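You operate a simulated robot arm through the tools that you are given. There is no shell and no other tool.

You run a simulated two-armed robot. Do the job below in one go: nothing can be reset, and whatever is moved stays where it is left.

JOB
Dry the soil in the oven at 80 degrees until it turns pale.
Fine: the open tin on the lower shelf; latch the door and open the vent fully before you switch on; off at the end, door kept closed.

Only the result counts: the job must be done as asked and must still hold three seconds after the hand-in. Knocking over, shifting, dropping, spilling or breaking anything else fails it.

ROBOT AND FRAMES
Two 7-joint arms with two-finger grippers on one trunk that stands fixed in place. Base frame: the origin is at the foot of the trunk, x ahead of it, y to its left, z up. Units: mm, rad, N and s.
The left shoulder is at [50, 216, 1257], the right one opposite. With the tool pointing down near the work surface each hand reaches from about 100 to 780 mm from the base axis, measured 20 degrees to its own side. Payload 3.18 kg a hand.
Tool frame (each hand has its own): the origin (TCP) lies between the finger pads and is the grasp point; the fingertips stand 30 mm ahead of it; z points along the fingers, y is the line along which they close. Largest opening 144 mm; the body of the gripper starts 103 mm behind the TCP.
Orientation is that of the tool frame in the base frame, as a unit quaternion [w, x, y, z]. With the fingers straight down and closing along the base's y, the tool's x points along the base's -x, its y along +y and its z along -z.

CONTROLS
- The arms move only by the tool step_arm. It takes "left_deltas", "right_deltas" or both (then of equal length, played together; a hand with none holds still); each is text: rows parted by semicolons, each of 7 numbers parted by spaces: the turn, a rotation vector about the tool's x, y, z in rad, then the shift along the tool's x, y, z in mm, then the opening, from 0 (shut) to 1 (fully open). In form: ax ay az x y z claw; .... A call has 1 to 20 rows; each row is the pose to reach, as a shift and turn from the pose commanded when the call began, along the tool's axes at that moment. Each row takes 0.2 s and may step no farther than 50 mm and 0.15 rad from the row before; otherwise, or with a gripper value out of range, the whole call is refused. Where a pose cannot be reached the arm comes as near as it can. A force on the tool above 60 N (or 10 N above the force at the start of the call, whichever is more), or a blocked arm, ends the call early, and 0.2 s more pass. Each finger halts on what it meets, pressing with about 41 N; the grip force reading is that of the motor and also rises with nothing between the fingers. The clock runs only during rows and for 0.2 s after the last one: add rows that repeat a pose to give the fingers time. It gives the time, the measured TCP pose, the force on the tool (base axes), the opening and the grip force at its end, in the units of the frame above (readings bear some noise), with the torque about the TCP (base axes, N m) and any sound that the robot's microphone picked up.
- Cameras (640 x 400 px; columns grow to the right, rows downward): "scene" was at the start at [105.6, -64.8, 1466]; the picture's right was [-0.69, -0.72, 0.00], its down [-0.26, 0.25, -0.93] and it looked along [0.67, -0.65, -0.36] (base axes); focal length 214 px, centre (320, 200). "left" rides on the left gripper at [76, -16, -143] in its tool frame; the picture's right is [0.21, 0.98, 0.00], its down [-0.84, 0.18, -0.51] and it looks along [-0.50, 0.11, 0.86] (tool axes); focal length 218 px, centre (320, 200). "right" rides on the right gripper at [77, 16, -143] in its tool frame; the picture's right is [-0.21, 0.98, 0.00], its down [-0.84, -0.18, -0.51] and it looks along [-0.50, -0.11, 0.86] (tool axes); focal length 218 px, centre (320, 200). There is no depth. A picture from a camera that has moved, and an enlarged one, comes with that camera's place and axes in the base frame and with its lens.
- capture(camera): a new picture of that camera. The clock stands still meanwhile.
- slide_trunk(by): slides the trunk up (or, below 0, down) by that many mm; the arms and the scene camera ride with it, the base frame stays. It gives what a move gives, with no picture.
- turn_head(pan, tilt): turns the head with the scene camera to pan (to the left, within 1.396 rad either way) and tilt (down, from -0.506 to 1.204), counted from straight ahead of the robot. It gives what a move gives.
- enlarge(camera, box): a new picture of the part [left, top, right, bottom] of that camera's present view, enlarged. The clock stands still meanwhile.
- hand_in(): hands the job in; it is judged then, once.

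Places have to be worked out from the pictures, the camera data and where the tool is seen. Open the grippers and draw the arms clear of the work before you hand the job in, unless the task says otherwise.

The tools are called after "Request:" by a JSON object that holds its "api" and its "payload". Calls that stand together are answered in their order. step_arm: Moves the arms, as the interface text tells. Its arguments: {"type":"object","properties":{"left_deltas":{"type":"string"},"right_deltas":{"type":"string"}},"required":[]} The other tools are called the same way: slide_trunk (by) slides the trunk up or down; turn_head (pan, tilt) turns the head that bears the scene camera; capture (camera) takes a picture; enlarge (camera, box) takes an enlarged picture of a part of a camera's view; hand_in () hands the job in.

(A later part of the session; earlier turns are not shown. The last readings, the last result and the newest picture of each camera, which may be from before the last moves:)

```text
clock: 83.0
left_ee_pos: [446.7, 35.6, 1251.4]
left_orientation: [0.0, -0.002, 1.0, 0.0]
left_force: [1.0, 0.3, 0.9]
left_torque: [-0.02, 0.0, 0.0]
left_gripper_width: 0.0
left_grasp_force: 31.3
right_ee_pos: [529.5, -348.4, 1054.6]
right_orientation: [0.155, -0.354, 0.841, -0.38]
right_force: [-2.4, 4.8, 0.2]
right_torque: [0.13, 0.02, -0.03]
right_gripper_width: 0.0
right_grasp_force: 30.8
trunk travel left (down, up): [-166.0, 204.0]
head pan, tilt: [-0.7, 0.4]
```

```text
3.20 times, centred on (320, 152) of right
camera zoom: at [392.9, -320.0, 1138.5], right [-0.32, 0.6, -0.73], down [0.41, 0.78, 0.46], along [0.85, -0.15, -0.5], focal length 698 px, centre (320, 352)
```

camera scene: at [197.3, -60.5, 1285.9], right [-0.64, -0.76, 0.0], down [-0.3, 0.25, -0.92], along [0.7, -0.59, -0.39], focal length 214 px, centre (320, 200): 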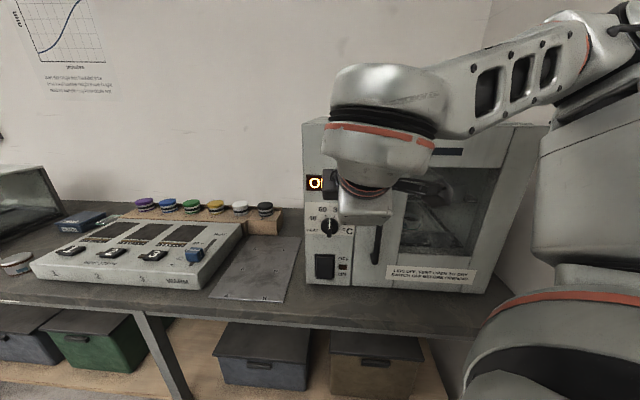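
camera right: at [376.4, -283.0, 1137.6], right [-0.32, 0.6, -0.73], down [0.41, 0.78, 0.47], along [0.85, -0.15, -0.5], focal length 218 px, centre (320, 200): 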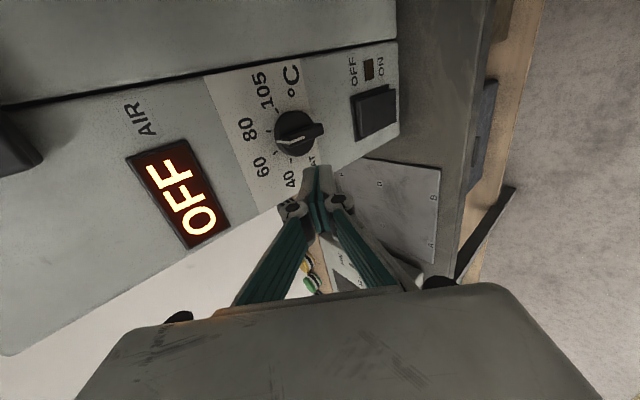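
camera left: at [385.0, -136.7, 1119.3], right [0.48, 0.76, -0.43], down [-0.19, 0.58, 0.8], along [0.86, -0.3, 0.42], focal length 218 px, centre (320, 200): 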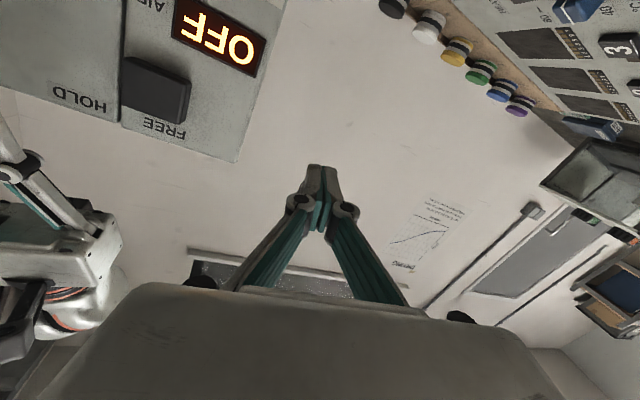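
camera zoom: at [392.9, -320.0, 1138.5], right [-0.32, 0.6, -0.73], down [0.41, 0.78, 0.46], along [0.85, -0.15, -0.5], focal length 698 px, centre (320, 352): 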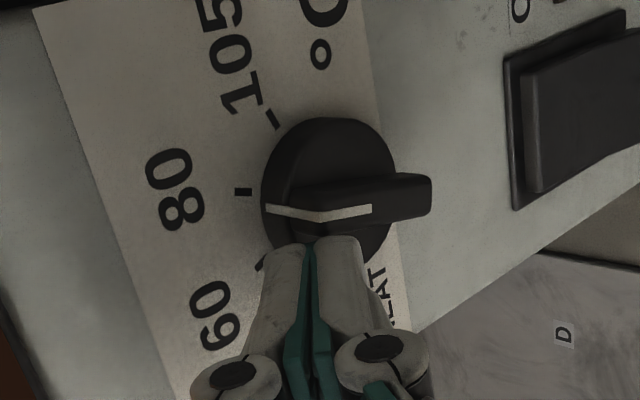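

The pointer is turning toward 80 with only ~5 N. I push 3 mm more and look.

Request:
{"api": "step_arm", "payload": {"right_deltas": "0 0 0 1.5 0 0 0; 0 0 0 3 0 0 0; 0 0 0 3 0 0 0"}}

Request:
{"api": "enlarge", "payload": {"camera": "right", "box": [220, 90, 420, 215]}}

```text
clock: 83.8
left_ee_pos: [445.2, 36.2, 1251.1]
left_orientation: [0.0, -0.001, 1.0, 0.0]
left_force: [-0.1, 0.0, 0.5]
left_torque: [-0.04, 0.0, 0.05]
left_gripper_width: 0.0
left_grasp_force: 30.9
right_ee_pos: [525.4, -350.6, 1055.2]
right_orientation: [0.153, -0.352, 0.841, -0.38]
right_force: [-14.1, 15.8, -4.3]
right_torque: [0.43, 0.25, -0.23]
right_gripper_width: 0.1
right_grasp_force: 30.5
trunk travel left (down, up): [-166.0, 204.0]
head pan, tilt: [-0.7, 0.4]
```

```text
3.20 times, centred on (320, 152) of right
camera zoom: at [389.7, -321.5, 1138.9], right [-0.32, 0.6, -0.73], down [0.41, 0.79, 0.46], along [0.85, -0.15, -0.5], focal length 698 px, centre (320, 352)
```

zoom: 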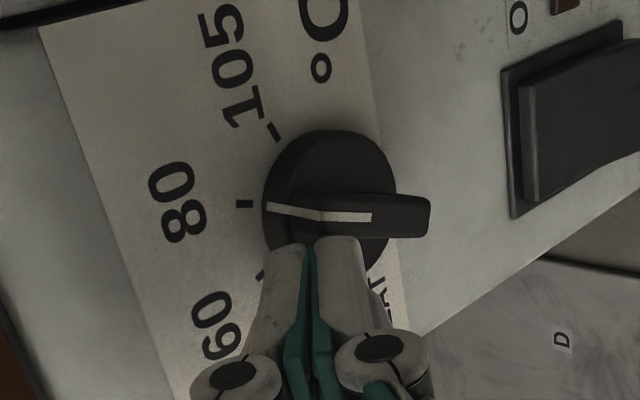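

The pointer looks close to 80. I withdraw straight outward and read the knob from the scene camera.

Request:
{"api": "step_arm", "payload": {"right_deltas": "0 0 0 -2 7 -8 0; 0 0 0 -4 20 -23 0; 0 0 0 -4 33 -38 0; 0 0 0 20 20 -70 0; 0 0 0 45 5 -100 0; 0 0 0 60 -5 -120 0; 0 0 0 60 -5 -120 0"}}

Request:
{"api": "enlarge", "payload": {"camera": "scene", "box": [300, 200, 364, 244]}}

Request:
{"api": "enlarge", "payload": {"camera": "right", "box": [240, 80, 400, 200]}}

Request:
{"api": "capture", "payload": {"camera": "scene"}}

```text
clock: 85.4
left_ee_pos: [448.8, 37.0, 1249.2]
left_orientation: [0.0, -0.001, 1.0, 0.001]
left_force: [0.0, 0.2, 0.1]
left_torque: [0.0, 0.02, 0.01]
left_gripper_width: 0.0
left_grasp_force: 31.3
right_ee_pos: [425.4, -332.4, 1137.2]
right_orientation: [0.154, -0.352, 0.842, -0.379]
right_force: [0.4, 0.1, -0.3]
right_torque: [0.01, -0.01, 0.03]
right_gripper_width: 0.0
right_grasp_force: 30.7
trunk travel left (down, up): [-166.0, 204.0]
head pan, tilt: [-0.7, 0.4]
```

```text
9.09 times, centred on (332, 222) of scene
camera zoom: at [197.4, -60.3, 1285.9], right [-0.64, -0.76, 0.0], down [-0.3, 0.25, -0.92], along [0.7, -0.59, -0.39], focal length 1950 px, centre (211, 0)
```

zoom: 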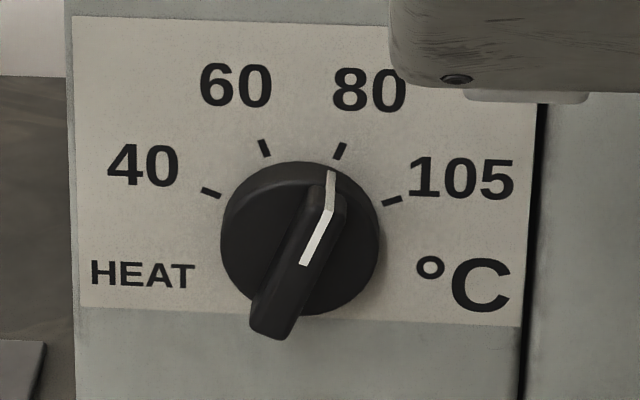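

```text
3.33 times, centred on (320, 140) of right
camera zoom: at [288.7, -303.9, 1221.3], right [-0.32, 0.6, -0.73], down [0.41, 0.78, 0.46], along [0.85, -0.15, -0.5], focal length 728 px, centre (320, 400)
```

zoom: 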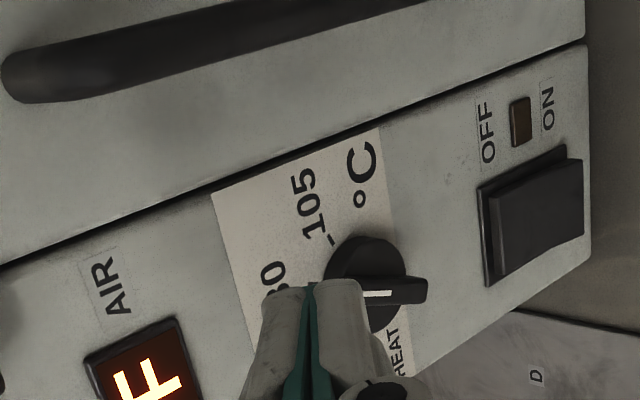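

```text
taken
camera scene: at [197.4, -60.3, 1285.9], right [-0.64, -0.76, 0.0], down [-0.3, 0.25, -0.92], along [0.7, -0.59, -0.39], focal length 214 px, centre (320, 200)
```

scene: 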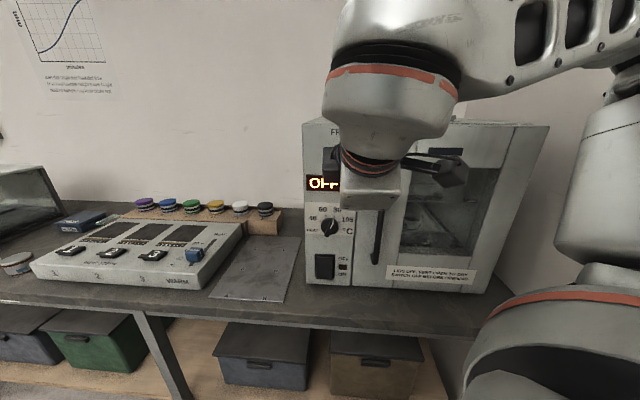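

The pointer now reads 80 (about 22°, matching the 80 tick). Next is the rocker; the left arm suits it better, so I first lift the right hand up and to the right, out of the way.

Request:
{"api": "step_arm", "payload": {"right_deltas": "-0.1 0 0 15 -20 -14 0; -0.2 0 0 32 -46 -30 0; -0.3 0 0 50 -72 -47 0; -0.4 0 0 68 -98 -64 0; -0.5 0 0 86 -122 -80 0; -0.6 0 0 105 -148 -97 0; -0.72 0 0 125 -175 -116 0; -0.85 0 0 150 -204 -136 0; -0.85 0 0 150 -204 -136 0"}}

Request:
{"api": "capture", "payload": {"camera": "scene"}}

Request:
{"api": "capture", "payload": {"camera": "right"}}

```text
clock: 87.4
left_ee_pos: [445.8, 36.9, 1250.7]
left_orientation: [0.001, -0.002, 1.0, 0.0]
left_force: [0.8, 0.5, 0.8]
left_torque: [-0.02, -0.02, -0.02]
left_gripper_width: 0.0
left_grasp_force: 30.6
right_ee_pos: [352.3, -457.9, 1319.7]
right_orientation: [-0.003, -0.385, 0.923, 0.0]
right_force: [-0.3, -0.4, 0.6]
right_torque: [0.01, 0.0, 0.03]
right_gripper_width: 0.0
right_grasp_force: 30.5
right hand out of reach, approached as far as the arm can: row 7, 8, 9
trunk travel left (down, up): [-166.0, 204.0]
head pan, tilt: [-0.7, 0.4]
```

```text
taken
camera scene: at [196.0, -59.5, 1286.5], right [-0.64, -0.76, 0.0], down [-0.3, 0.25, -0.92], along [0.7, -0.59, -0.39], focal length 214 px, centre (320, 200)
```

scene: 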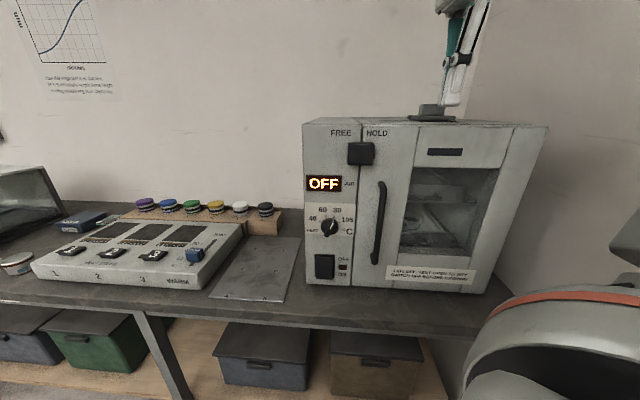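

```text
taken
camera right: at [288.7, -501.1, 1462.5], right [-0.55, 0.84, 0.0], down [0.72, 0.47, 0.5], along [0.42, 0.28, -0.86], focal length 218 px, centre (320, 200)
```

right: 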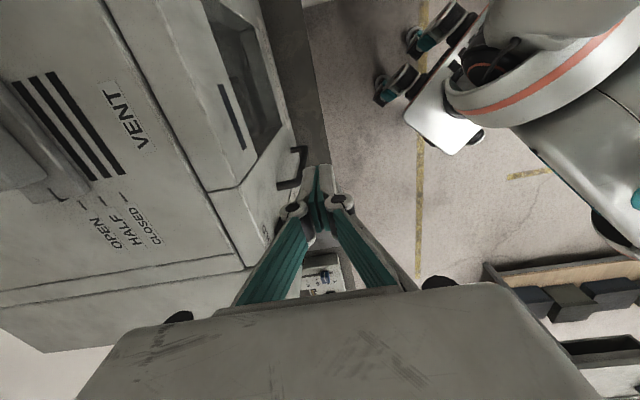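

The view is clear: latch at HOLD, knob at 80. Now I bring the left arm across toward the panel front, turning it square and tilting it 0.6 rad, first half of the way.

Request:
{"api": "step_arm", "payload": {"left_deltas": "0.024 -0.057 0.077 -1 -31 24 0; 0.048 -0.113 0.155 -2 -62 48 0; 0.072 -0.17 0.232 -3 -93 72 0; 0.096 -0.227 0.31 -4 -124 96 0; 0.12 -0.284 0.387 -5 -155 120 0; 0.12 -0.284 0.387 -5 -155 120 0"}}

Request:
{"api": "capture", "payload": {"camera": "scene"}}

```text
clock: 88.8
left_ee_pos: [453.0, -117.9, 1130.1]
left_orientation: [0.142, 0.19, 0.97, -0.06]
left_force: [-0.6, -0.3, 1.2]
left_torque: [0.01, -0.03, -0.01]
left_gripper_width: 0.1
left_grasp_force: 30.8
right_ee_pos: [352.4, -459.4, 1318.0]
right_orientation: [-0.002, -0.385, 0.923, 0.001]
right_force: [0.1, 0.5, -0.5]
right_torque: [0.01, 0.01, -0.01]
right_gripper_width: 0.1
right_grasp_force: 30.8
trunk travel left (down, up): [-166.0, 204.0]
head pan, tilt: [-0.7, 0.4]
```

```text
taken
camera scene: at [196.2, -59.8, 1286.4], right [-0.64, -0.76, 0.0], down [-0.3, 0.25, -0.92], along [0.7, -0.59, -0.39], focal length 214 px, centre (320, 200)
```

scene: 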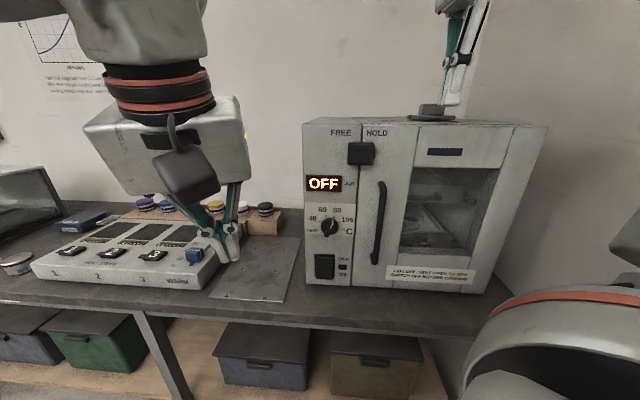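

It tracks well. Second half of the move to L≈50, D≈150, z≈1010 with the full 0.6 rad tilt.

Request:
{"api": "step_arm", "payload": {"left_deltas": "0.024 -0.057 0.077 -4 -27 28 0; 0.048 -0.113 0.155 -8 -54 57 0; 0.072 -0.17 0.232 -12.5 -81 85 0; 0.096 -0.227 0.31 -17 -108 113 0; 0.12 -0.284 0.387 -21 -135 141 0; 0.12 -0.284 0.387 -21 -135 141 0"}}

Request:
{"api": "capture", "payload": {"camera": "scene"}}

Request:
{"api": "capture", "payload": {"camera": "left"}}

```text
clock: 90.4
left_ee_pos: [485.3, -259.4, 1047.6]
left_orientation: [0.293, 0.341, 0.884, -0.13]
left_force: [0.2, -0.5, -0.4]
left_torque: [-0.01, -0.02, -0.02]
left_gripper_width: 0.0
left_grasp_force: 30.8
right_ee_pos: [353.6, -459.8, 1318.3]
right_orientation: [-0.004, -0.385, 0.923, 0.001]
right_force: [0.0, 0.1, 0.6]
right_torque: [-0.01, -0.01, -0.03]
right_gripper_width: 0.3
right_grasp_force: 30.6
trunk travel left (down, up): [-166.0, 204.0]
head pan, tilt: [-0.7, 0.4]
stopped in row 6 (left hand): the arm was blocked; the commanded pose is now the measured one
```

```text
taken
camera scene: at [196.7, -59.6, 1286.2], right [-0.64, -0.76, 0.0], down [-0.3, 0.25, -0.92], along [0.7, -0.59, -0.39], focal length 214 px, centre (320, 200)
```

scene: 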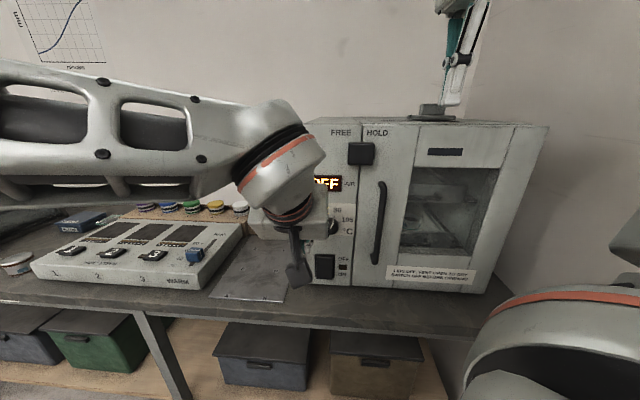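

```text
taken
camera left: at [366.2, -170.0, 1113.9], right [0.54, 0.83, -0.16], down [0.4, -0.09, 0.91], along [0.74, -0.55, -0.39], focal length 218 px, centre (320, 200)
```

left: 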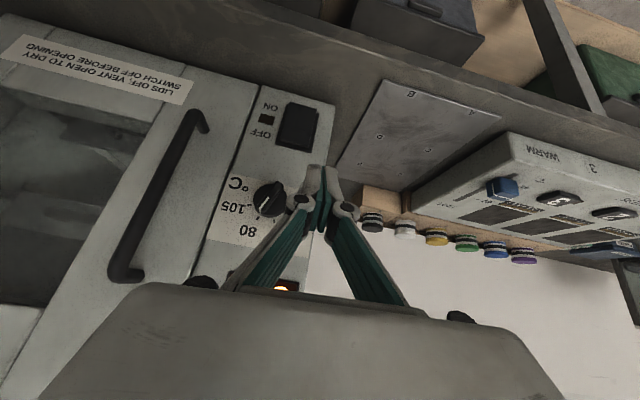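

The left arm was stopped a little short (L≈19, D≈139, z≈1048) with no contact force. I try continuing in small steps toward the rocker, closer in and lower.

Request:
{"api": "step_arm", "payload": {"left_deltas": "0 0 0 1 -3 13 0; 0 0 0 2 -7 26 0; 0 0 0 3 -10 39 0; 0 0 0 4 -13 52 0; 0 0 0 4 -13 52 0"}}

Request:
{"api": "capture", "payload": {"camera": "left"}}

```text
clock: 91.8
left_ee_pos: [535.6, -264.1, 1056.5]
left_orientation: [0.32, 0.3, 0.886, -0.151]
left_force: [-0.1, -0.3, -0.6]
left_torque: [-0.01, -0.01, 0.01]
left_gripper_width: 0.0
left_grasp_force: 30.8
right_ee_pos: [353.0, -459.4, 1317.0]
right_orientation: [-0.004, -0.386, 0.923, 0.001]
right_force: [0.3, -0.5, -0.2]
right_torque: [-0.02, 0.07, 0.01]
right_gripper_width: 0.0
right_grasp_force: 30.2
trunk travel left (down, up): [-166.0, 204.0]
head pan, tilt: [-0.7, 0.4]
stopped in row 5 (left hand): the arm was blocked; the commanded pose is now the measured one
```

```text
taken
camera left: at [410.5, -178.1, 1113.8], right [0.48, 0.85, -0.21], down [0.39, 0.01, 0.92], along [0.78, -0.53, -0.33], focal length 218 px, centre (320, 200)
```

left: 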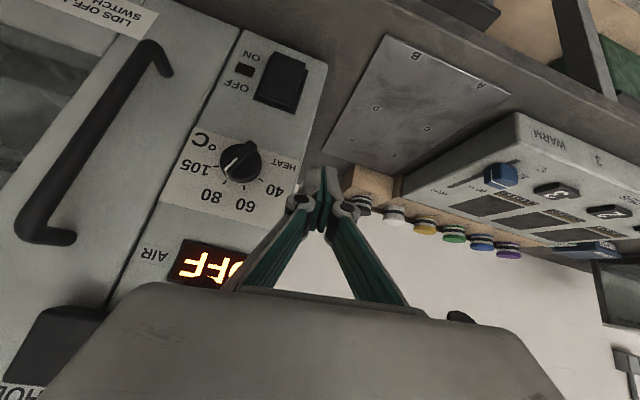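

The left arm is obstructed on this side, so I'll press the rocker with the right arm instead, coming in at the left part of the paddle where the gripper clears the knob. First I send the left arm back to its free place.

Request:
{"api": "step_arm", "payload": {"left_deltas": "-0.031 0.067 -0.062 6 16 -33 0; -0.063 0.133 -0.125 12 32 -65 0; -0.094 0.2 -0.187 17 49 -98 0; -0.126 0.266 -0.25 23 65 -130 0; -0.157 0.333 -0.312 29 81 -163 0; -0.188 0.4 -0.374 35 97 -195 0; -0.22 0.466 -0.437 40 113 -228 0; -0.251 0.532 -0.5 46 130 -260 0; -0.283 0.6 -0.562 52 146 -293 0; -0.314 0.6655 -0.624 57.8 162 -325 0; -0.314 0.6655 -0.624 57.8 162 -325 0"}}

Request:
{"api": "capture", "payload": {"camera": "scene"}}

```text
clock: 94.2
left_ee_pos: [446.9, 31.4, 1247.3]
left_orientation: [-0.003, 0.002, 1.0, 0.003]
left_force: [0.6, 0.3, -0.8]
left_torque: [0.03, 0.02, 0.02]
left_gripper_width: 0.0
left_grasp_force: 29.8
right_ee_pos: [354.1, -459.4, 1317.7]
right_orientation: [-0.004, -0.385, 0.923, 0.0]
right_force: [0.3, 0.0, 0.1]
right_torque: [0.03, 0.01, 0.04]
right_gripper_width: 0.0
right_grasp_force: 30.4
trunk travel left (down, up): [-166.0, 204.0]
head pan, tilt: [-0.7, 0.4]
```

```text
taken
camera scene: at [197.0, -60.4, 1286.0], right [-0.64, -0.76, 0.0], down [-0.3, 0.25, -0.92], along [0.7, -0.59, -0.39], focal length 214 px, centre (320, 200)
```

scene: 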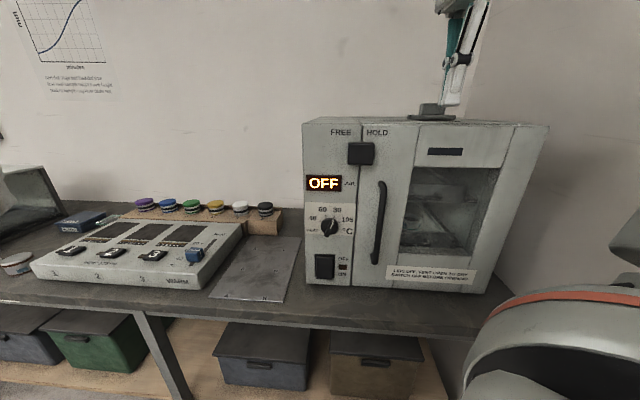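

All clear. I lower the trunk another 40 mm so the right arm can get low enough with a useful tilt.

Request:
{"api": "slide_trunk", "payload": {"by": -40}}

Request:
{"api": "capture", "payload": {"camera": "scene"}}

```text
clock: 95.0
left_ee_pos: [441.0, 31.8, 1212.0]
left_orientation: [0.002, 0.002, 1.0, 0.003]
left_force: [-1.3, 0.2, -0.1]
left_torque: [0.01, -0.11, -0.02]
left_gripper_width: 0.0
left_grasp_force: 30.9
right_ee_pos: [385.6, -459.2, 1257.1]
right_orientation: [-0.038, -0.385, 0.922, 0.015]
right_force: [-0.2, -0.5, 0.8]
right_torque: [0.0, -0.11, 0.01]
right_gripper_width: 0.0
right_grasp_force: 30.4
trunk travel left (down, up): [-126.0, 244.0]
head pan, tilt: [-0.7, 0.4]
```

```text
taken
camera scene: at [236.1, -60.1, 1240.7], right [-0.64, -0.76, 0.0], down [-0.3, 0.25, -0.92], along [0.71, -0.59, -0.39], focal length 214 px, centre (320, 200)
```

scene: 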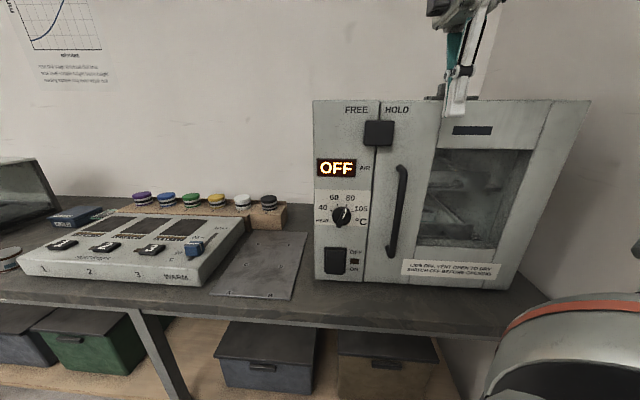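

The right hand drifted slightly (L≈230, D≈66, z≈1257) but is clear. I move it to the panel front: L≈60, D≈100, z≈1050, tilting to 0.7 rad.

Request:
{"api": "step_arm", "payload": {"right_deltas": "0.05 -0.01 0 -15 8 10 0; 0.15 -0.02 0.01 -45 16 35 0; 0.27 -0.03 0.01 -75 20 65 0; 0.39 -0.04 0.02 -105 20 98 0; 0.51 -0.05 0.03 -135 20 132 0; 0.63 -0.05 0.04 -160 20 166 0; 0.756 -0.05 0.04 -182 19.6 198 0; 0.756 -0.05 0.04 -182 19.6 198 0"}}

Request:
{"api": "capture", "payload": {"camera": "right"}}

Request:
{"api": "capture", "payload": {"camera": "scene"}}

```text
clock: 96.8
left_ee_pos: [447.5, 31.7, 1208.7]
left_orientation: [-0.002, 0.003, 1.0, 0.003]
left_force: [1.2, 0.6, -0.1]
left_torque: [-0.01, 0.02, 0.03]
left_gripper_width: 0.0
left_grasp_force: 31.1
right_ee_pos: [484.5, -316.6, 1047.8]
right_orientation: [0.127, -0.354, 0.871, -0.317]
right_force: [0.0, -0.5, 0.5]
right_torque: [-0.01, -0.04, -0.01]
right_gripper_width: 0.4
right_grasp_force: 31.1
right hand out of reach, approached as far as the arm can: row 7
trunk travel left (down, up): [-126.0, 244.0]
head pan, tilt: [-0.7, 0.4]
```

```text
taken
camera right: at [358.0, -295.6, 1146.9], right [-0.37, 0.68, -0.63], down [0.48, 0.72, 0.5], along [0.8, -0.11, -0.59], focal length 218 px, centre (320, 200)
```

right: 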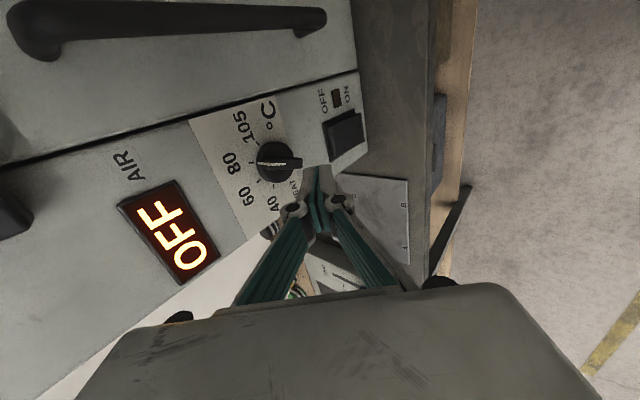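

```text
taken
camera scene: at [239.8, -60.4, 1239.1], right [-0.64, -0.76, 0.0], down [-0.3, 0.25, -0.92], along [0.7, -0.59, -0.39], focal length 214 px, centre (320, 200)
```

scene: 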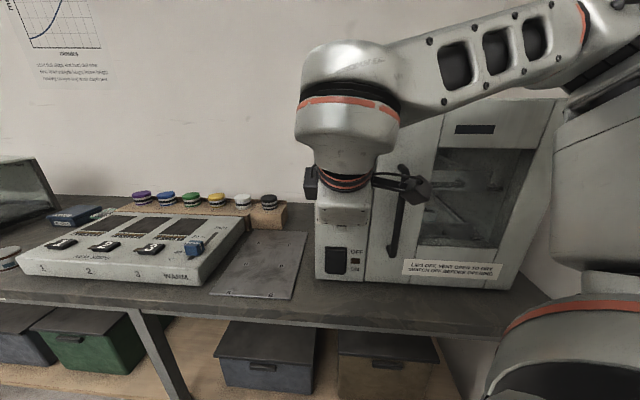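

Good (L≈59, D≈99, z≈1048, tilt 0.7; knob still on 80). I descend toward rocker height, keeping the distance from the panel.

Request:
{"api": "step_arm", "payload": {"right_deltas": "0 0 0 -6 21 25 0; 0 0 0 -12 42 50 0; 0 0 0 -18 63 75 0; 0 0 0 -18 63 75 0"}}

```text
clock: 98.0
left_ee_pos: [422.6, 47.5, 1219.9]
left_orientation: [0.011, 0.001, 1.0, -0.005]
left_force: [-0.9, 0.0, 1.4]
left_torque: [-0.02, -0.03, -0.02]
left_gripper_width: 0.1
left_grasp_force: 30.6
right_ee_pos: [480.2, -292.5, 977.4]
right_orientation: [0.149, -0.344, 0.866, -0.331]
right_force: [0.2, 0.8, 0.0]
right_torque: [0.0, -0.01, 0.02]
right_gripper_width: 0.1
right_grasp_force: 30.8
trunk travel left (down, up): [-126.0, 244.0]
head pan, tilt: [-0.7, 0.4]
stopped in row 4 (right hand): the arm was blocked; the commanded pose is now the measured one
```

The right arm was blocked and the torso was pushed back, so some part of the right arm must be touching something. I look at once before moving.

Request:
{"api": "capture", "payload": {"camera": "scene"}}

Request:
{"api": "capture", "payload": {"camera": "right"}}

```text
taken
camera scene: at [214.2, -44.9, 1245.9], right [-0.64, -0.76, 0.0], down [-0.28, 0.24, -0.93], along [0.71, -0.6, -0.37], focal length 214 px, centre (320, 200)
```

scene: 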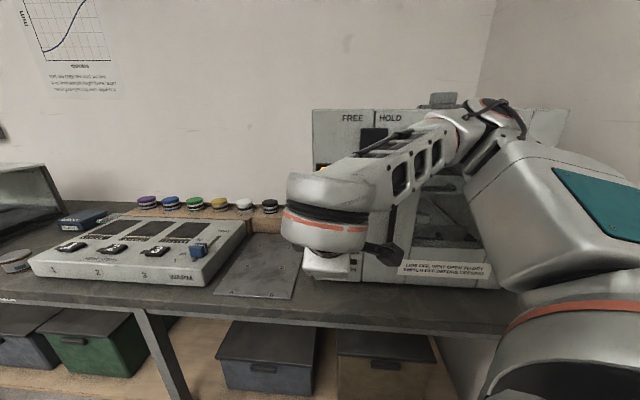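

```text
taken
camera right: at [348.5, -268.7, 1069.9], right [-0.34, 0.68, -0.66], down [0.45, 0.73, 0.52], along [0.83, -0.12, -0.55], focal length 218 px, centre (320, 200)
```

right: 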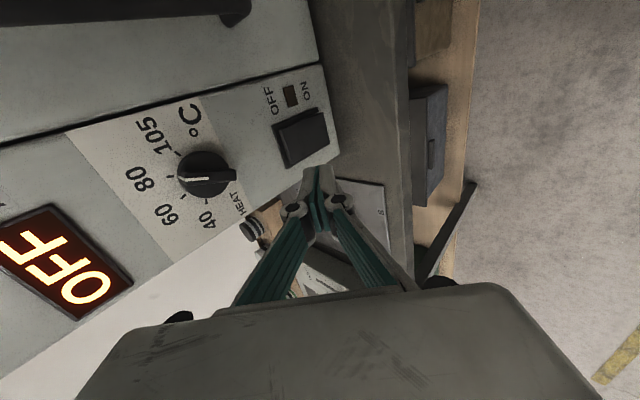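

The elbow seems to be pressing on the oven's door side. I reverse the last descent right away.

Request:
{"api": "step_arm", "payload": {"right_deltas": "0 0 0 5 -16 -20 0; 0 0 0 10 -34 -42 0; 0 0 0 14 -50 -62 0; 0 0 0 16 -66 -82 0; 0 0 0 16 -66 -82 0"}}

Request:
{"api": "capture", "payload": {"camera": "scene"}}

```text
clock: 99.2
left_ee_pos: [446.9, 33.9, 1208.6]
left_orientation: [0.0, 0.002, 1.0, 0.002]
left_force: [-0.5, 0.3, 0.5]
left_torque: [-0.09, 0.0, -0.01]
left_gripper_width: 0.0
left_grasp_force: 30.9
right_ee_pos: [482.1, -310.6, 1061.3]
right_orientation: [0.134, -0.351, 0.87, -0.32]
right_force: [0.5, 1.8, 0.2]
right_torque: [-0.03, -0.01, -0.06]
right_gripper_width: 0.0
right_grasp_force: 30.7
trunk travel left (down, up): [-126.0, 244.0]
head pan, tilt: [-0.7, 0.4]
```

```text
taken
camera scene: at [239.4, -58.6, 1239.5], right [-0.64, -0.76, 0.0], down [-0.3, 0.25, -0.92], along [0.7, -0.59, -0.39], focal length 214 px, centre (320, 200)
```

scene: 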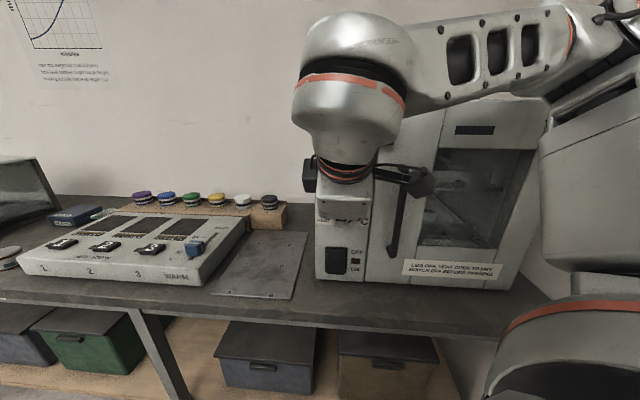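

The robot is back upright and the oven looks unmoved. The low trunk makes the elbow hit the oven, so I raise the trunk 90 mm and will use a steeper hand instead. I also check the tin and door.

Request:
{"api": "slide_trunk", "payload": {"by": 90}}

Request:
{"api": "capture", "payload": {"camera": "scene"}}

Request:
{"api": "enlarge", "payload": {"camera": "scene", "box": [370, 150, 530, 270]}}

```text
clock: 100.4
left_ee_pos: [447.8, 33.1, 1297.1]
left_orientation: [-0.001, 0.002, 1.0, 0.002]
left_force: [0.4, 1.2, -0.2]
left_torque: [-0.02, 0.03, 0.0]
left_gripper_width: 0.0
left_grasp_force: 31.0
right_ee_pos: [484.3, -312.8, 1150.4]
right_orientation: [0.134, -0.351, 0.87, -0.319]
right_force: [0.4, -0.1, 0.9]
right_torque: [0.0, 0.04, -0.03]
right_gripper_width: 0.0
right_grasp_force: 31.2
trunk travel left (down, up): [-216.0, 154.0]
head pan, tilt: [-0.7, 0.4]
```

```text
taken
camera scene: at [154.1, -59.9, 1339.6], right [-0.64, -0.76, 0.0], down [-0.3, 0.25, -0.92], along [0.7, -0.59, -0.39], focal length 214 px, centre (320, 200)
```

scene: 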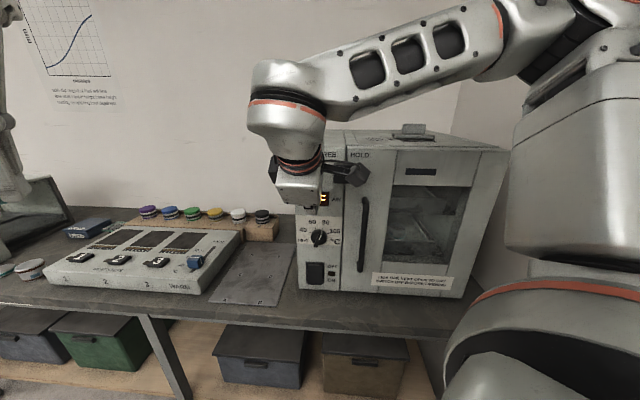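

```text
3.33 times, centred on (450, 210) of scene
camera zoom: at [154.1, -59.9, 1339.6], right [-0.64, -0.76, 0.0], down [-0.3, 0.25, -0.92], along [0.7, -0.59, -0.39], focal length 715 px, centre (-113, 167)
```

zoom: 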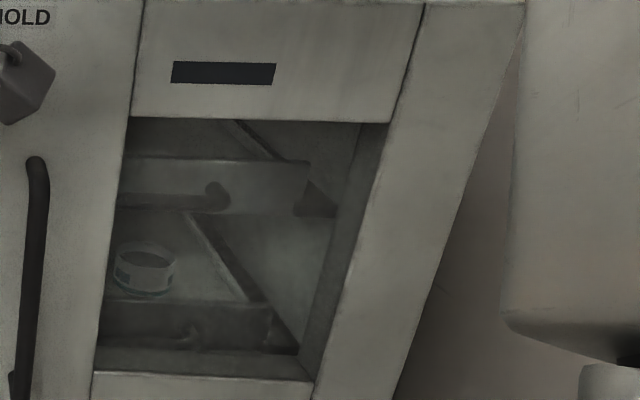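

The tin stands undisturbed on the lower shelf. Now I reorient the right hand at a safe distance: steeper (0.45 rad) and at its natural yaw, so that its body will clear the knob when pressing the rocker.

Request:
{"api": "step_arm", "payload": {"right_deltas": "-0.04 0.018 0.127 0 7 5 0; -0.08 0.035 0.254 0 14 10 0; -0.12 0.053 0.38 0 21 15 0; -0.16 0.07 0.507 0 28 20 0; -0.2 0.088 0.634 0 35 25 0; -0.24 0.106 0.761 0 42 30 0; -0.24 0.106 0.761 0 42 30 0"}}

Request:
{"api": "capture", "payload": {"camera": "right"}}

Request:
{"api": "capture", "payload": {"camera": "scene"}}

```text
clock: 102.0
left_ee_pos: [442.1, 42.1, 1300.8]
left_orientation: [0.002, 0.002, 1.0, -0.002]
left_force: [0.0, -0.6, 0.2]
left_torque: [0.02, -0.01, 0.02]
left_gripper_width: 0.2
left_grasp_force: 30.5
right_ee_pos: [490.2, -316.5, 1115.1]
right_orientation: [0.159, -0.003, 0.974, -0.164]
right_force: [-0.1, 1.0, 0.0]
right_torque: [-0.01, 0.0, -0.02]
right_gripper_width: 0.1
right_grasp_force: 30.6
right hand out of reach, approached as far as the arm can: row 6, 7
trunk travel left (down, up): [-216.0, 154.0]
head pan, tilt: [-0.7, 0.4]
```

```text
taken
camera right: at [374.9, -259.0, 1214.3], right [0.25, 0.94, -0.25], down [0.63, 0.04, 0.77], along [0.73, -0.35, -0.58], focal length 218 px, centre (320, 200)
```

right: 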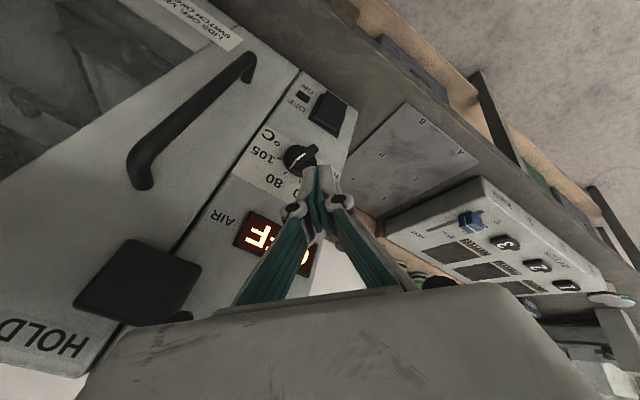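

```text
taken
camera scene: at [148.0, -50.2, 1341.3], right [-0.64, -0.76, 0.0], down [-0.29, 0.24, -0.92], along [0.71, -0.6, -0.38], focal length 214 px, centre (320, 200)
```

scene: 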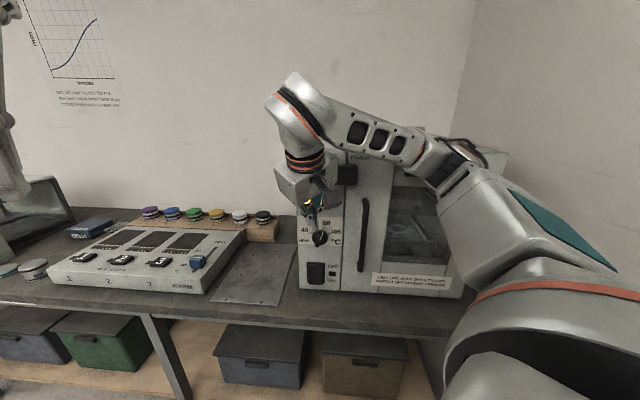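

The torso again shifted by about 11 mm, so the elbow is leaning on the oven in this pose. I reverse that reorientation immediately.

Request:
{"api": "step_arm", "payload": {"right_deltas": "0.04 -0.018 -0.127 -1 -1 -6 0; 0.08 -0.035 -0.254 -2 -3 -12 0; 0.12 -0.053 -0.38 -3 -4 -18 0; 0.16 -0.07 -0.507 -4 -6 -24 0; 0.2 -0.088 -0.634 -5 -7 -30 0; 0.24 -0.106 -0.761 -5.3 -8 -34 0; 0.24 -0.106 -0.761 -5.3 -8 -34 0"}}

Request:
{"api": "capture", "payload": {"camera": "scene"}}

```text
clock: 103.6
left_ee_pos: [445.8, 32.7, 1298.5]
left_orientation: [-0.001, 0.002, 1.0, 0.003]
left_force: [-0.6, -0.4, 0.4]
left_torque: [0.01, 0.0, 0.01]
left_gripper_width: 0.0
left_grasp_force: 30.7
right_ee_pos: [487.8, -318.9, 1141.3]
right_orientation: [0.134, -0.351, 0.87, -0.32]
right_force: [0.5, -0.1, -0.8]
right_torque: [0.01, 0.05, 0.01]
right_gripper_width: 0.0
right_grasp_force: 30.8
trunk travel left (down, up): [-216.0, 154.0]
head pan, tilt: [-0.7, 0.4]
```

```text
taken
camera scene: at [153.0, -60.1, 1339.9], right [-0.64, -0.76, 0.0], down [-0.3, 0.25, -0.92], along [0.7, -0.59, -0.39], focal length 214 px, centre (320, 200)
```

scene: 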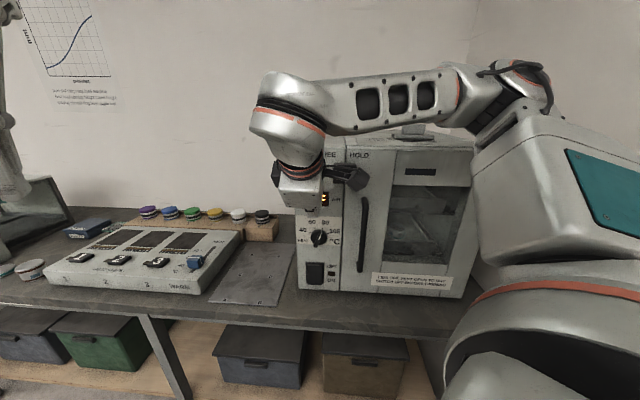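

Back in the good configuration. New plan for the rocker: keep this yaw with a 0.45 rad tilt and press the left edge of the paddle (L≈25), where the hand stays left of the knob. I move down in front of the panel first.

Request:
{"api": "step_arm", "payload": {"right_deltas": "-0.05 0 0 -7 19 21 0; -0.1 0 0 -14 38 42 0; -0.15 0 0 -21 57 63 0; -0.2 0 0 -27 76 84 0; -0.25 0 0 -33 94.6 104.7 0; -0.25 0 0 -33 94.6 104.7 0"}}

Request:
{"api": "capture", "payload": {"camera": "scene"}}

Request:
{"api": "capture", "payload": {"camera": "right"}}

```text
clock: 105.0
left_ee_pos: [444.1, 34.6, 1301.1]
left_orientation: [0.001, 0.002, 1.0, 0.001]
left_force: [-0.1, 0.5, 0.5]
left_torque: [0.01, 0.01, 0.0]
left_gripper_width: 0.0
left_grasp_force: 30.7
right_ee_pos: [509.7, -288.6, 1002.5]
right_orientation: [0.091, -0.364, 0.903, -0.208]
right_force: [0.2, -0.2, 0.1]
right_torque: [-0.02, -0.03, 0.01]
right_gripper_width: 0.2
right_grasp_force: 30.9
trunk travel left (down, up): [-216.0, 154.0]
head pan, tilt: [-0.7, 0.4]
```

```text
taken
camera scene: at [150.6, -58.2, 1340.5], right [-0.64, -0.76, 0.0], down [-0.3, 0.25, -0.92], along [0.71, -0.59, -0.39], focal length 214 px, centre (320, 200)
```

scene: 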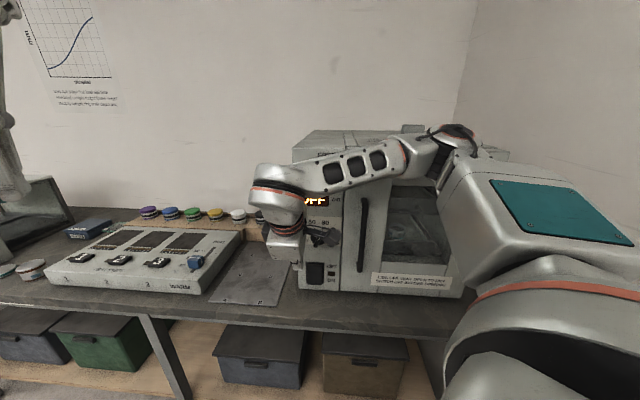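

```text
taken
camera right: at [399.7, -286.3, 1122.4], right [-0.46, 0.78, -0.43], down [0.56, 0.63, 0.54], along [0.7, 0.01, -0.72], focal length 218 px, centre (320, 200)
```

right: 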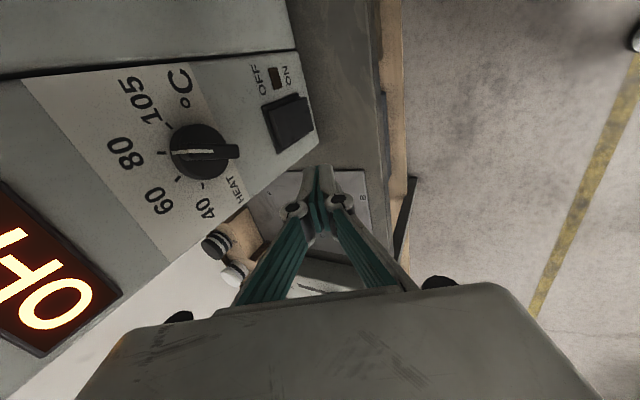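

Reached L≈22, D≈101, z≈1002, but a slight 3 mm torso shift hints that the elbow is grazing something. Moving closer to the panel should relax it, so I go in to D≈50 and check the camera position.

Request:
{"api": "step_arm", "payload": {"right_deltas": "0 0 0 0 -15 7.4 0; 0 0 0 0 -31 15 0; 0 0 0 0 -46 22.5 0; 0 0 0 0 -46 22.5 0"}}

Request:
{"api": "capture", "payload": {"camera": "scene"}}

Request:
{"api": "capture", "payload": {"camera": "right"}}

```text
clock: 106.0
left_ee_pos: [445.4, 31.9, 1299.0]
left_orientation: [-0.001, 0.002, 1.0, 0.003]
left_force: [1.4, 0.1, 0.0]
left_torque: [-0.03, 0.01, -0.01]
left_gripper_width: 0.0
left_grasp_force: 30.4
right_ee_pos: [546.5, -327.5, 1002.1]
right_orientation: [0.09, -0.365, 0.903, -0.209]
right_force: [0.1, 0.0, -0.3]
right_torque: [0.05, 0.04, 0.02]
right_gripper_width: 0.0
right_grasp_force: 30.6
trunk travel left (down, up): [-216.0, 154.0]
head pan, tilt: [-0.7, 0.4]
```

```text
taken
camera scene: at [152.6, -59.9, 1340.0], right [-0.64, -0.76, 0.0], down [-0.3, 0.25, -0.92], along [0.7, -0.59, -0.39], focal length 214 px, centre (320, 200)
```

scene: 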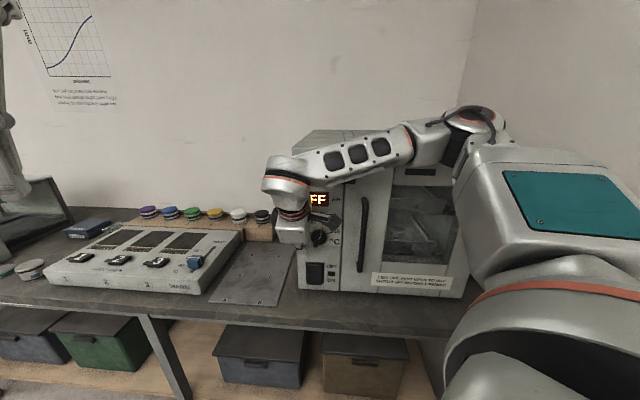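

```text
taken
camera right: at [437.7, -326.0, 1122.2], right [-0.46, 0.78, -0.43], down [0.56, 0.63, 0.54], along [0.69, 0.01, -0.72], focal length 218 px, centre (320, 200)
```

right: 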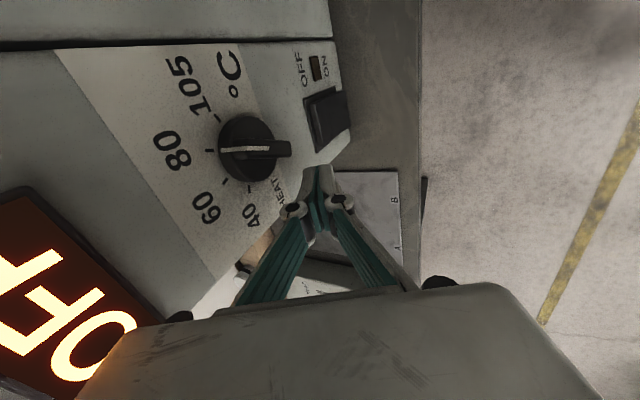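

No shift now: close to the panel the arm is free. I descend 50 mm at this distance and re-check.

Request:
{"api": "step_arm", "payload": {"right_deltas": "0 0 0 0 7.4 15 0; 0 0 0 0 14.8 30 0; 0 0 0 0 22.2 45 0; 0 0 0 0 22.2 45 0"}}

Request:
{"api": "capture", "payload": {"camera": "scene"}}

```text
clock: 107.0
left_ee_pos: [440.0, 38.8, 1301.3]
left_orientation: [0.001, 0.002, 1.0, 0.0]
left_force: [1.1, -0.2, 0.2]
left_torque: [0.02, -0.01, 0.0]
left_gripper_width: 0.0
left_grasp_force: 30.7
right_ee_pos: [543.3, -323.5, 957.0]
right_orientation: [0.093, -0.365, 0.902, -0.213]
right_force: [0.6, 0.0, 0.5]
right_torque: [-0.01, 0.02, -0.01]
right_gripper_width: 0.1
right_grasp_force: 30.7
trunk travel left (down, up): [-216.0, 154.0]
head pan, tilt: [-0.7, 0.4]
```

```text
taken
camera scene: at [146.9, -54.2, 1341.4], right [-0.64, -0.76, 0.0], down [-0.29, 0.25, -0.92], along [0.71, -0.6, -0.38], focal length 214 px, centre (320, 200)
```

scene: 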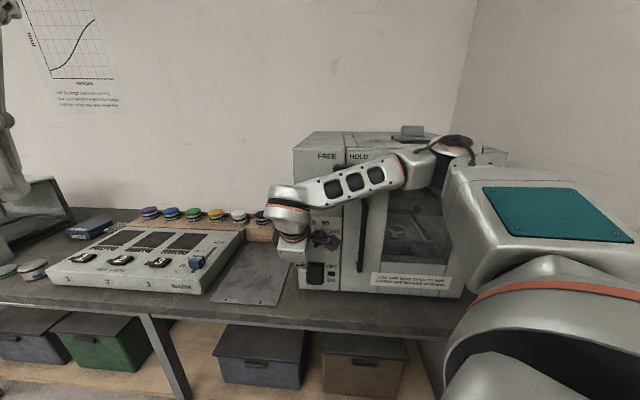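

Descending makes the elbow lean on the oven again (8 mm torso shift). A higher trunk keeps the elbow above and behind, so I undo the descent and raise the trunk.

Request:
{"api": "step_arm", "payload": {"right_deltas": "0 0 0 0 -7 -15 0; 0 0 0 0 -15 -30 0; 0 0 0 0 -24 -48 0; 0 0 0 0 -24 -48 0"}}

Request:
{"api": "slide_trunk", "payload": {"by": 60}}

Request:
{"api": "capture", "payload": {"camera": "scene"}}

```text
clock: 108.0
left_ee_pos: [446.5, 33.3, 1299.2]
left_orientation: [-0.001, 0.002, 1.0, 0.003]
left_force: [-0.4, 0.1, -0.4]
left_torque: [-0.04, 0.0, 0.04]
left_gripper_width: 0.0
left_grasp_force: 30.8
right_ee_pos: [547.2, -328.8, 1006.0]
right_orientation: [0.09, -0.365, 0.903, -0.208]
right_force: [0.7, 0.2, 0.2]
right_torque: [-0.01, 0.01, -0.02]
right_gripper_width: 0.0
right_grasp_force: 30.6
trunk travel left (down, up): [-216.0, 154.0]
head pan, tilt: [-0.7, 0.4]
```

```text
clock: 109.0
left_ee_pos: [447.2, 31.8, 1358.2]
left_orientation: [0.0, 0.002, 1.0, 0.003]
left_force: [0.3, -0.2, -0.2]
left_torque: [0.0, 0.05, 0.03]
left_gripper_width: 0.2
left_grasp_force: 30.4
right_ee_pos: [546.8, -328.6, 1064.6]
right_orientation: [0.089, -0.365, 0.903, -0.208]
right_force: [0.4, 0.4, 0.8]
right_torque: [0.0, 0.03, 0.02]
right_gripper_width: 0.0
right_grasp_force: 30.7
trunk travel left (down, up): [-276.0, 94.0]
head pan, tilt: [-0.7, 0.4]
```

```text
taken
camera scene: at [120.8, -60.1, 1401.8], right [-0.64, -0.76, 0.0], down [-0.3, 0.25, -0.92], along [0.7, -0.59, -0.39], focal length 214 px, centre (320, 200)
```

scene: 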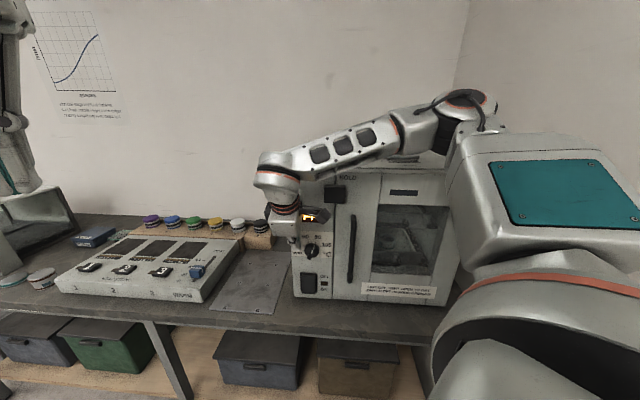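

No shift. I raise the trunk another 60 mm and then descend along the panel again.

Request:
{"api": "slide_trunk", "payload": {"by": 60}}

Request:
{"api": "step_arm", "payload": {"right_deltas": "-0.03 0 0 0 12 27 0; -0.06 0 0 0 25 55 0; -0.1 0 0 0 38 82 0; -0.14 0 0 0 52 108 0; -0.14 0 0 0 52 108 0"}}

Request:
{"api": "capture", "payload": {"camera": "scene"}}

Request:
{"api": "capture", "payload": {"camera": "right"}}

```text
clock: 110.0
left_ee_pos: [447.0, 32.4, 1418.3]
left_orientation: [-0.001, 0.001, 1.0, 0.002]
left_force: [0.5, 0.6, 0.5]
left_torque: [0.01, 0.0, 0.01]
left_gripper_width: 0.1
left_grasp_force: 30.9
right_ee_pos: [546.5, -329.4, 1123.9]
right_orientation: [0.09, -0.364, 0.903, -0.208]
right_force: [0.4, 0.3, -0.3]
right_torque: [0.01, -0.02, -0.02]
right_gripper_width: 0.0
right_grasp_force: 30.7
trunk travel left (down, up): [-336.0, 34.0]
head pan, tilt: [-0.7, 0.4]
```

```text
clock: 111.2
left_ee_pos: [445.3, 32.9, 1420.2]
left_orientation: [-0.001, 0.002, 1.0, 0.003]
left_force: [-0.4, -0.9, 0.4]
left_torque: [-0.03, 0.01, 0.02]
left_gripper_width: 0.2
left_grasp_force: 30.7
right_ee_pos: [547.6, -333.0, 1011.8]
right_orientation: [0.064, -0.371, 0.915, -0.145]
right_force: [-1.1, -0.6, -0.1]
right_torque: [-0.01, 0.03, -0.04]
right_gripper_width: 0.0
right_grasp_force: 31.0
right hand out of reach, approached as far as the arm can: row 4, 5
trunk travel left (down, up): [-336.0, 34.0]
head pan, tilt: [-0.7, 0.4]
```

```text
taken
camera scene: at [109.1, -59.9, 1463.2], right [-0.64, -0.76, 0.0], down [-0.3, 0.25, -0.92], along [0.7, -0.59, -0.39], focal length 214 px, centre (320, 200)
```

scene: 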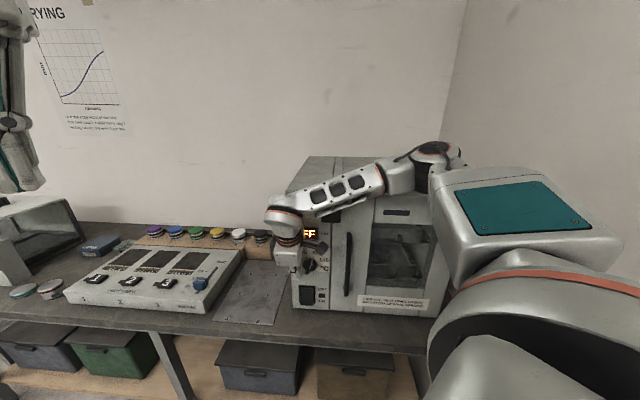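

```text
taken
camera right: at [451.7, -344.0, 1141.2], right [-0.5, 0.81, -0.3], down [0.61, 0.58, 0.55], along [0.62, 0.09, -0.78], focal length 218 px, centre (320, 200)
```

right: 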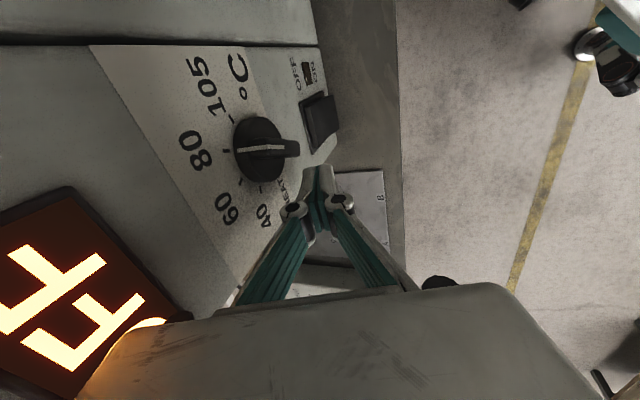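

At full height the arm cannot go lower in this yaw. I will use the left arm for the rocker with the head turned aside (the head was probably what blocked its forearm). First I park the right arm up and away.

Request:
{"api": "step_arm", "payload": {"right_deltas": "-0.05 0 0 0 15 -20 0; -0.1 0 0 0 22 -55 0; -0.16 0 0 0 22 -90 0; -0.22 0 0 0 18 -125 0; -0.28 0 0 0 14 -160 0; -0.32 0 0 5 10 -200 0; -0.32 0 0 10 10 -240 0; -0.32 0 0 10 10 -240 0"}}

Request:
{"api": "capture", "payload": {"camera": "scene"}}

```text
clock: 113.0
left_ee_pos: [446.5, 31.4, 1418.3]
left_orientation: [0.0, 0.002, 1.0, 0.002]
left_force: [0.8, -0.8, -0.7]
left_torque: [-0.01, -0.01, -0.01]
left_gripper_width: 0.1
left_grasp_force: 30.7
right_ee_pos: [482.3, -285.0, 1236.1]
right_orientation: [0.004, -0.376, 0.927, 0.002]
right_force: [0.2, -0.5, 0.1]
right_torque: [0.01, 0.02, -0.01]
right_gripper_width: 0.1
right_grasp_force: 30.5
trunk travel left (down, up): [-336.0, 34.0]
head pan, tilt: [-0.7, 0.4]
```

```text
taken
camera scene: at [110.2, -60.2, 1463.0], right [-0.64, -0.76, 0.0], down [-0.3, 0.25, -0.92], along [0.7, -0.59, -0.39], focal length 214 px, centre (320, 200)
```

scene: 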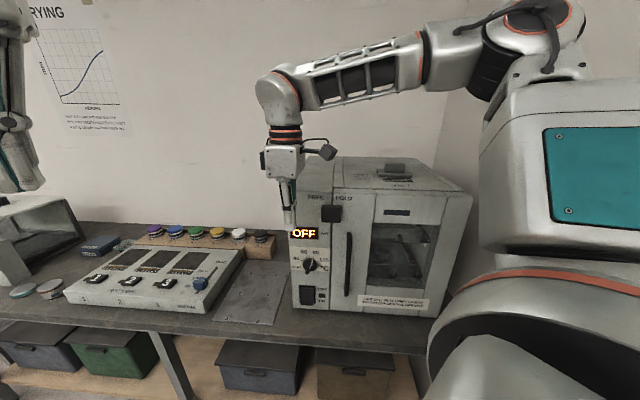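

Now tool-down at L≈39, D≈123, z≈1236 with a good elbow position. Before switching arms I test whether at natural yaw this arm can go low here.

Request:
{"api": "step_arm", "payload": {"right_deltas": "0 0 0.13 0 0 0 0; 0 0 0.26 0 0 0 0; 0 0 0.39 0 0 0 0; 0 0 0.52 0 0 0 0; 0 0 0.65 0 0 0 0; 0 0 0.77 0 0 0 0; 0 0 0.77 0 0 20 0; 0 0 0.77 0 0 50 0; 0 0 0.77 0 0 80 0; 0 0 0.77 0 0 110 0; 0 0 0.77 0 0 110 0"}}

Request:
{"api": "capture", "payload": {"camera": "scene"}}

```text
clock: 115.5
left_ee_pos: [447.0, 36.3, 1417.6]
left_orientation: [-0.002, 0.001, 1.0, 0.002]
left_force: [0.7, -1.3, -0.5]
left_torque: [0.14, -0.02, 0.03]
left_gripper_width: 0.0
left_grasp_force: 30.8
right_ee_pos: [512.1, -382.8, 1195.6]
right_orientation: [0.001, -0.01, 1.0, 0.017]
right_force: [11.2, 52.7, 6.9]
right_torque: [-1.47, 0.38, -0.13]
right_gripper_width: 0.0
right_grasp_force: 30.2
right hand out of reach, approached as far as the arm can: row 4, 5, 6, 7, 8, 9, 10, 11
trunk travel left (down, up): [-336.0, 34.0]
head pan, tilt: [-0.7, 0.4]
stopped in row 11 (right hand): the force on the tool passed its limit at 64 N (the readings are from after the stop); the commanded pose is now the measured one
```

```text
taken
camera scene: at [110.4, -56.4, 1463.2], right [-0.64, -0.76, 0.0], down [-0.3, 0.25, -0.92], along [0.7, -0.59, -0.39], focal length 214 px, centre (320, 200)
```

scene: 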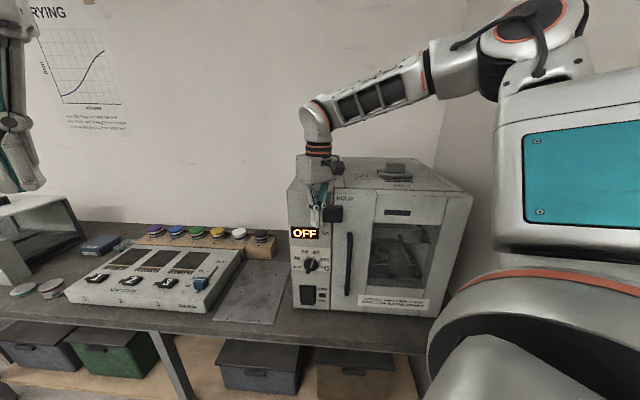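

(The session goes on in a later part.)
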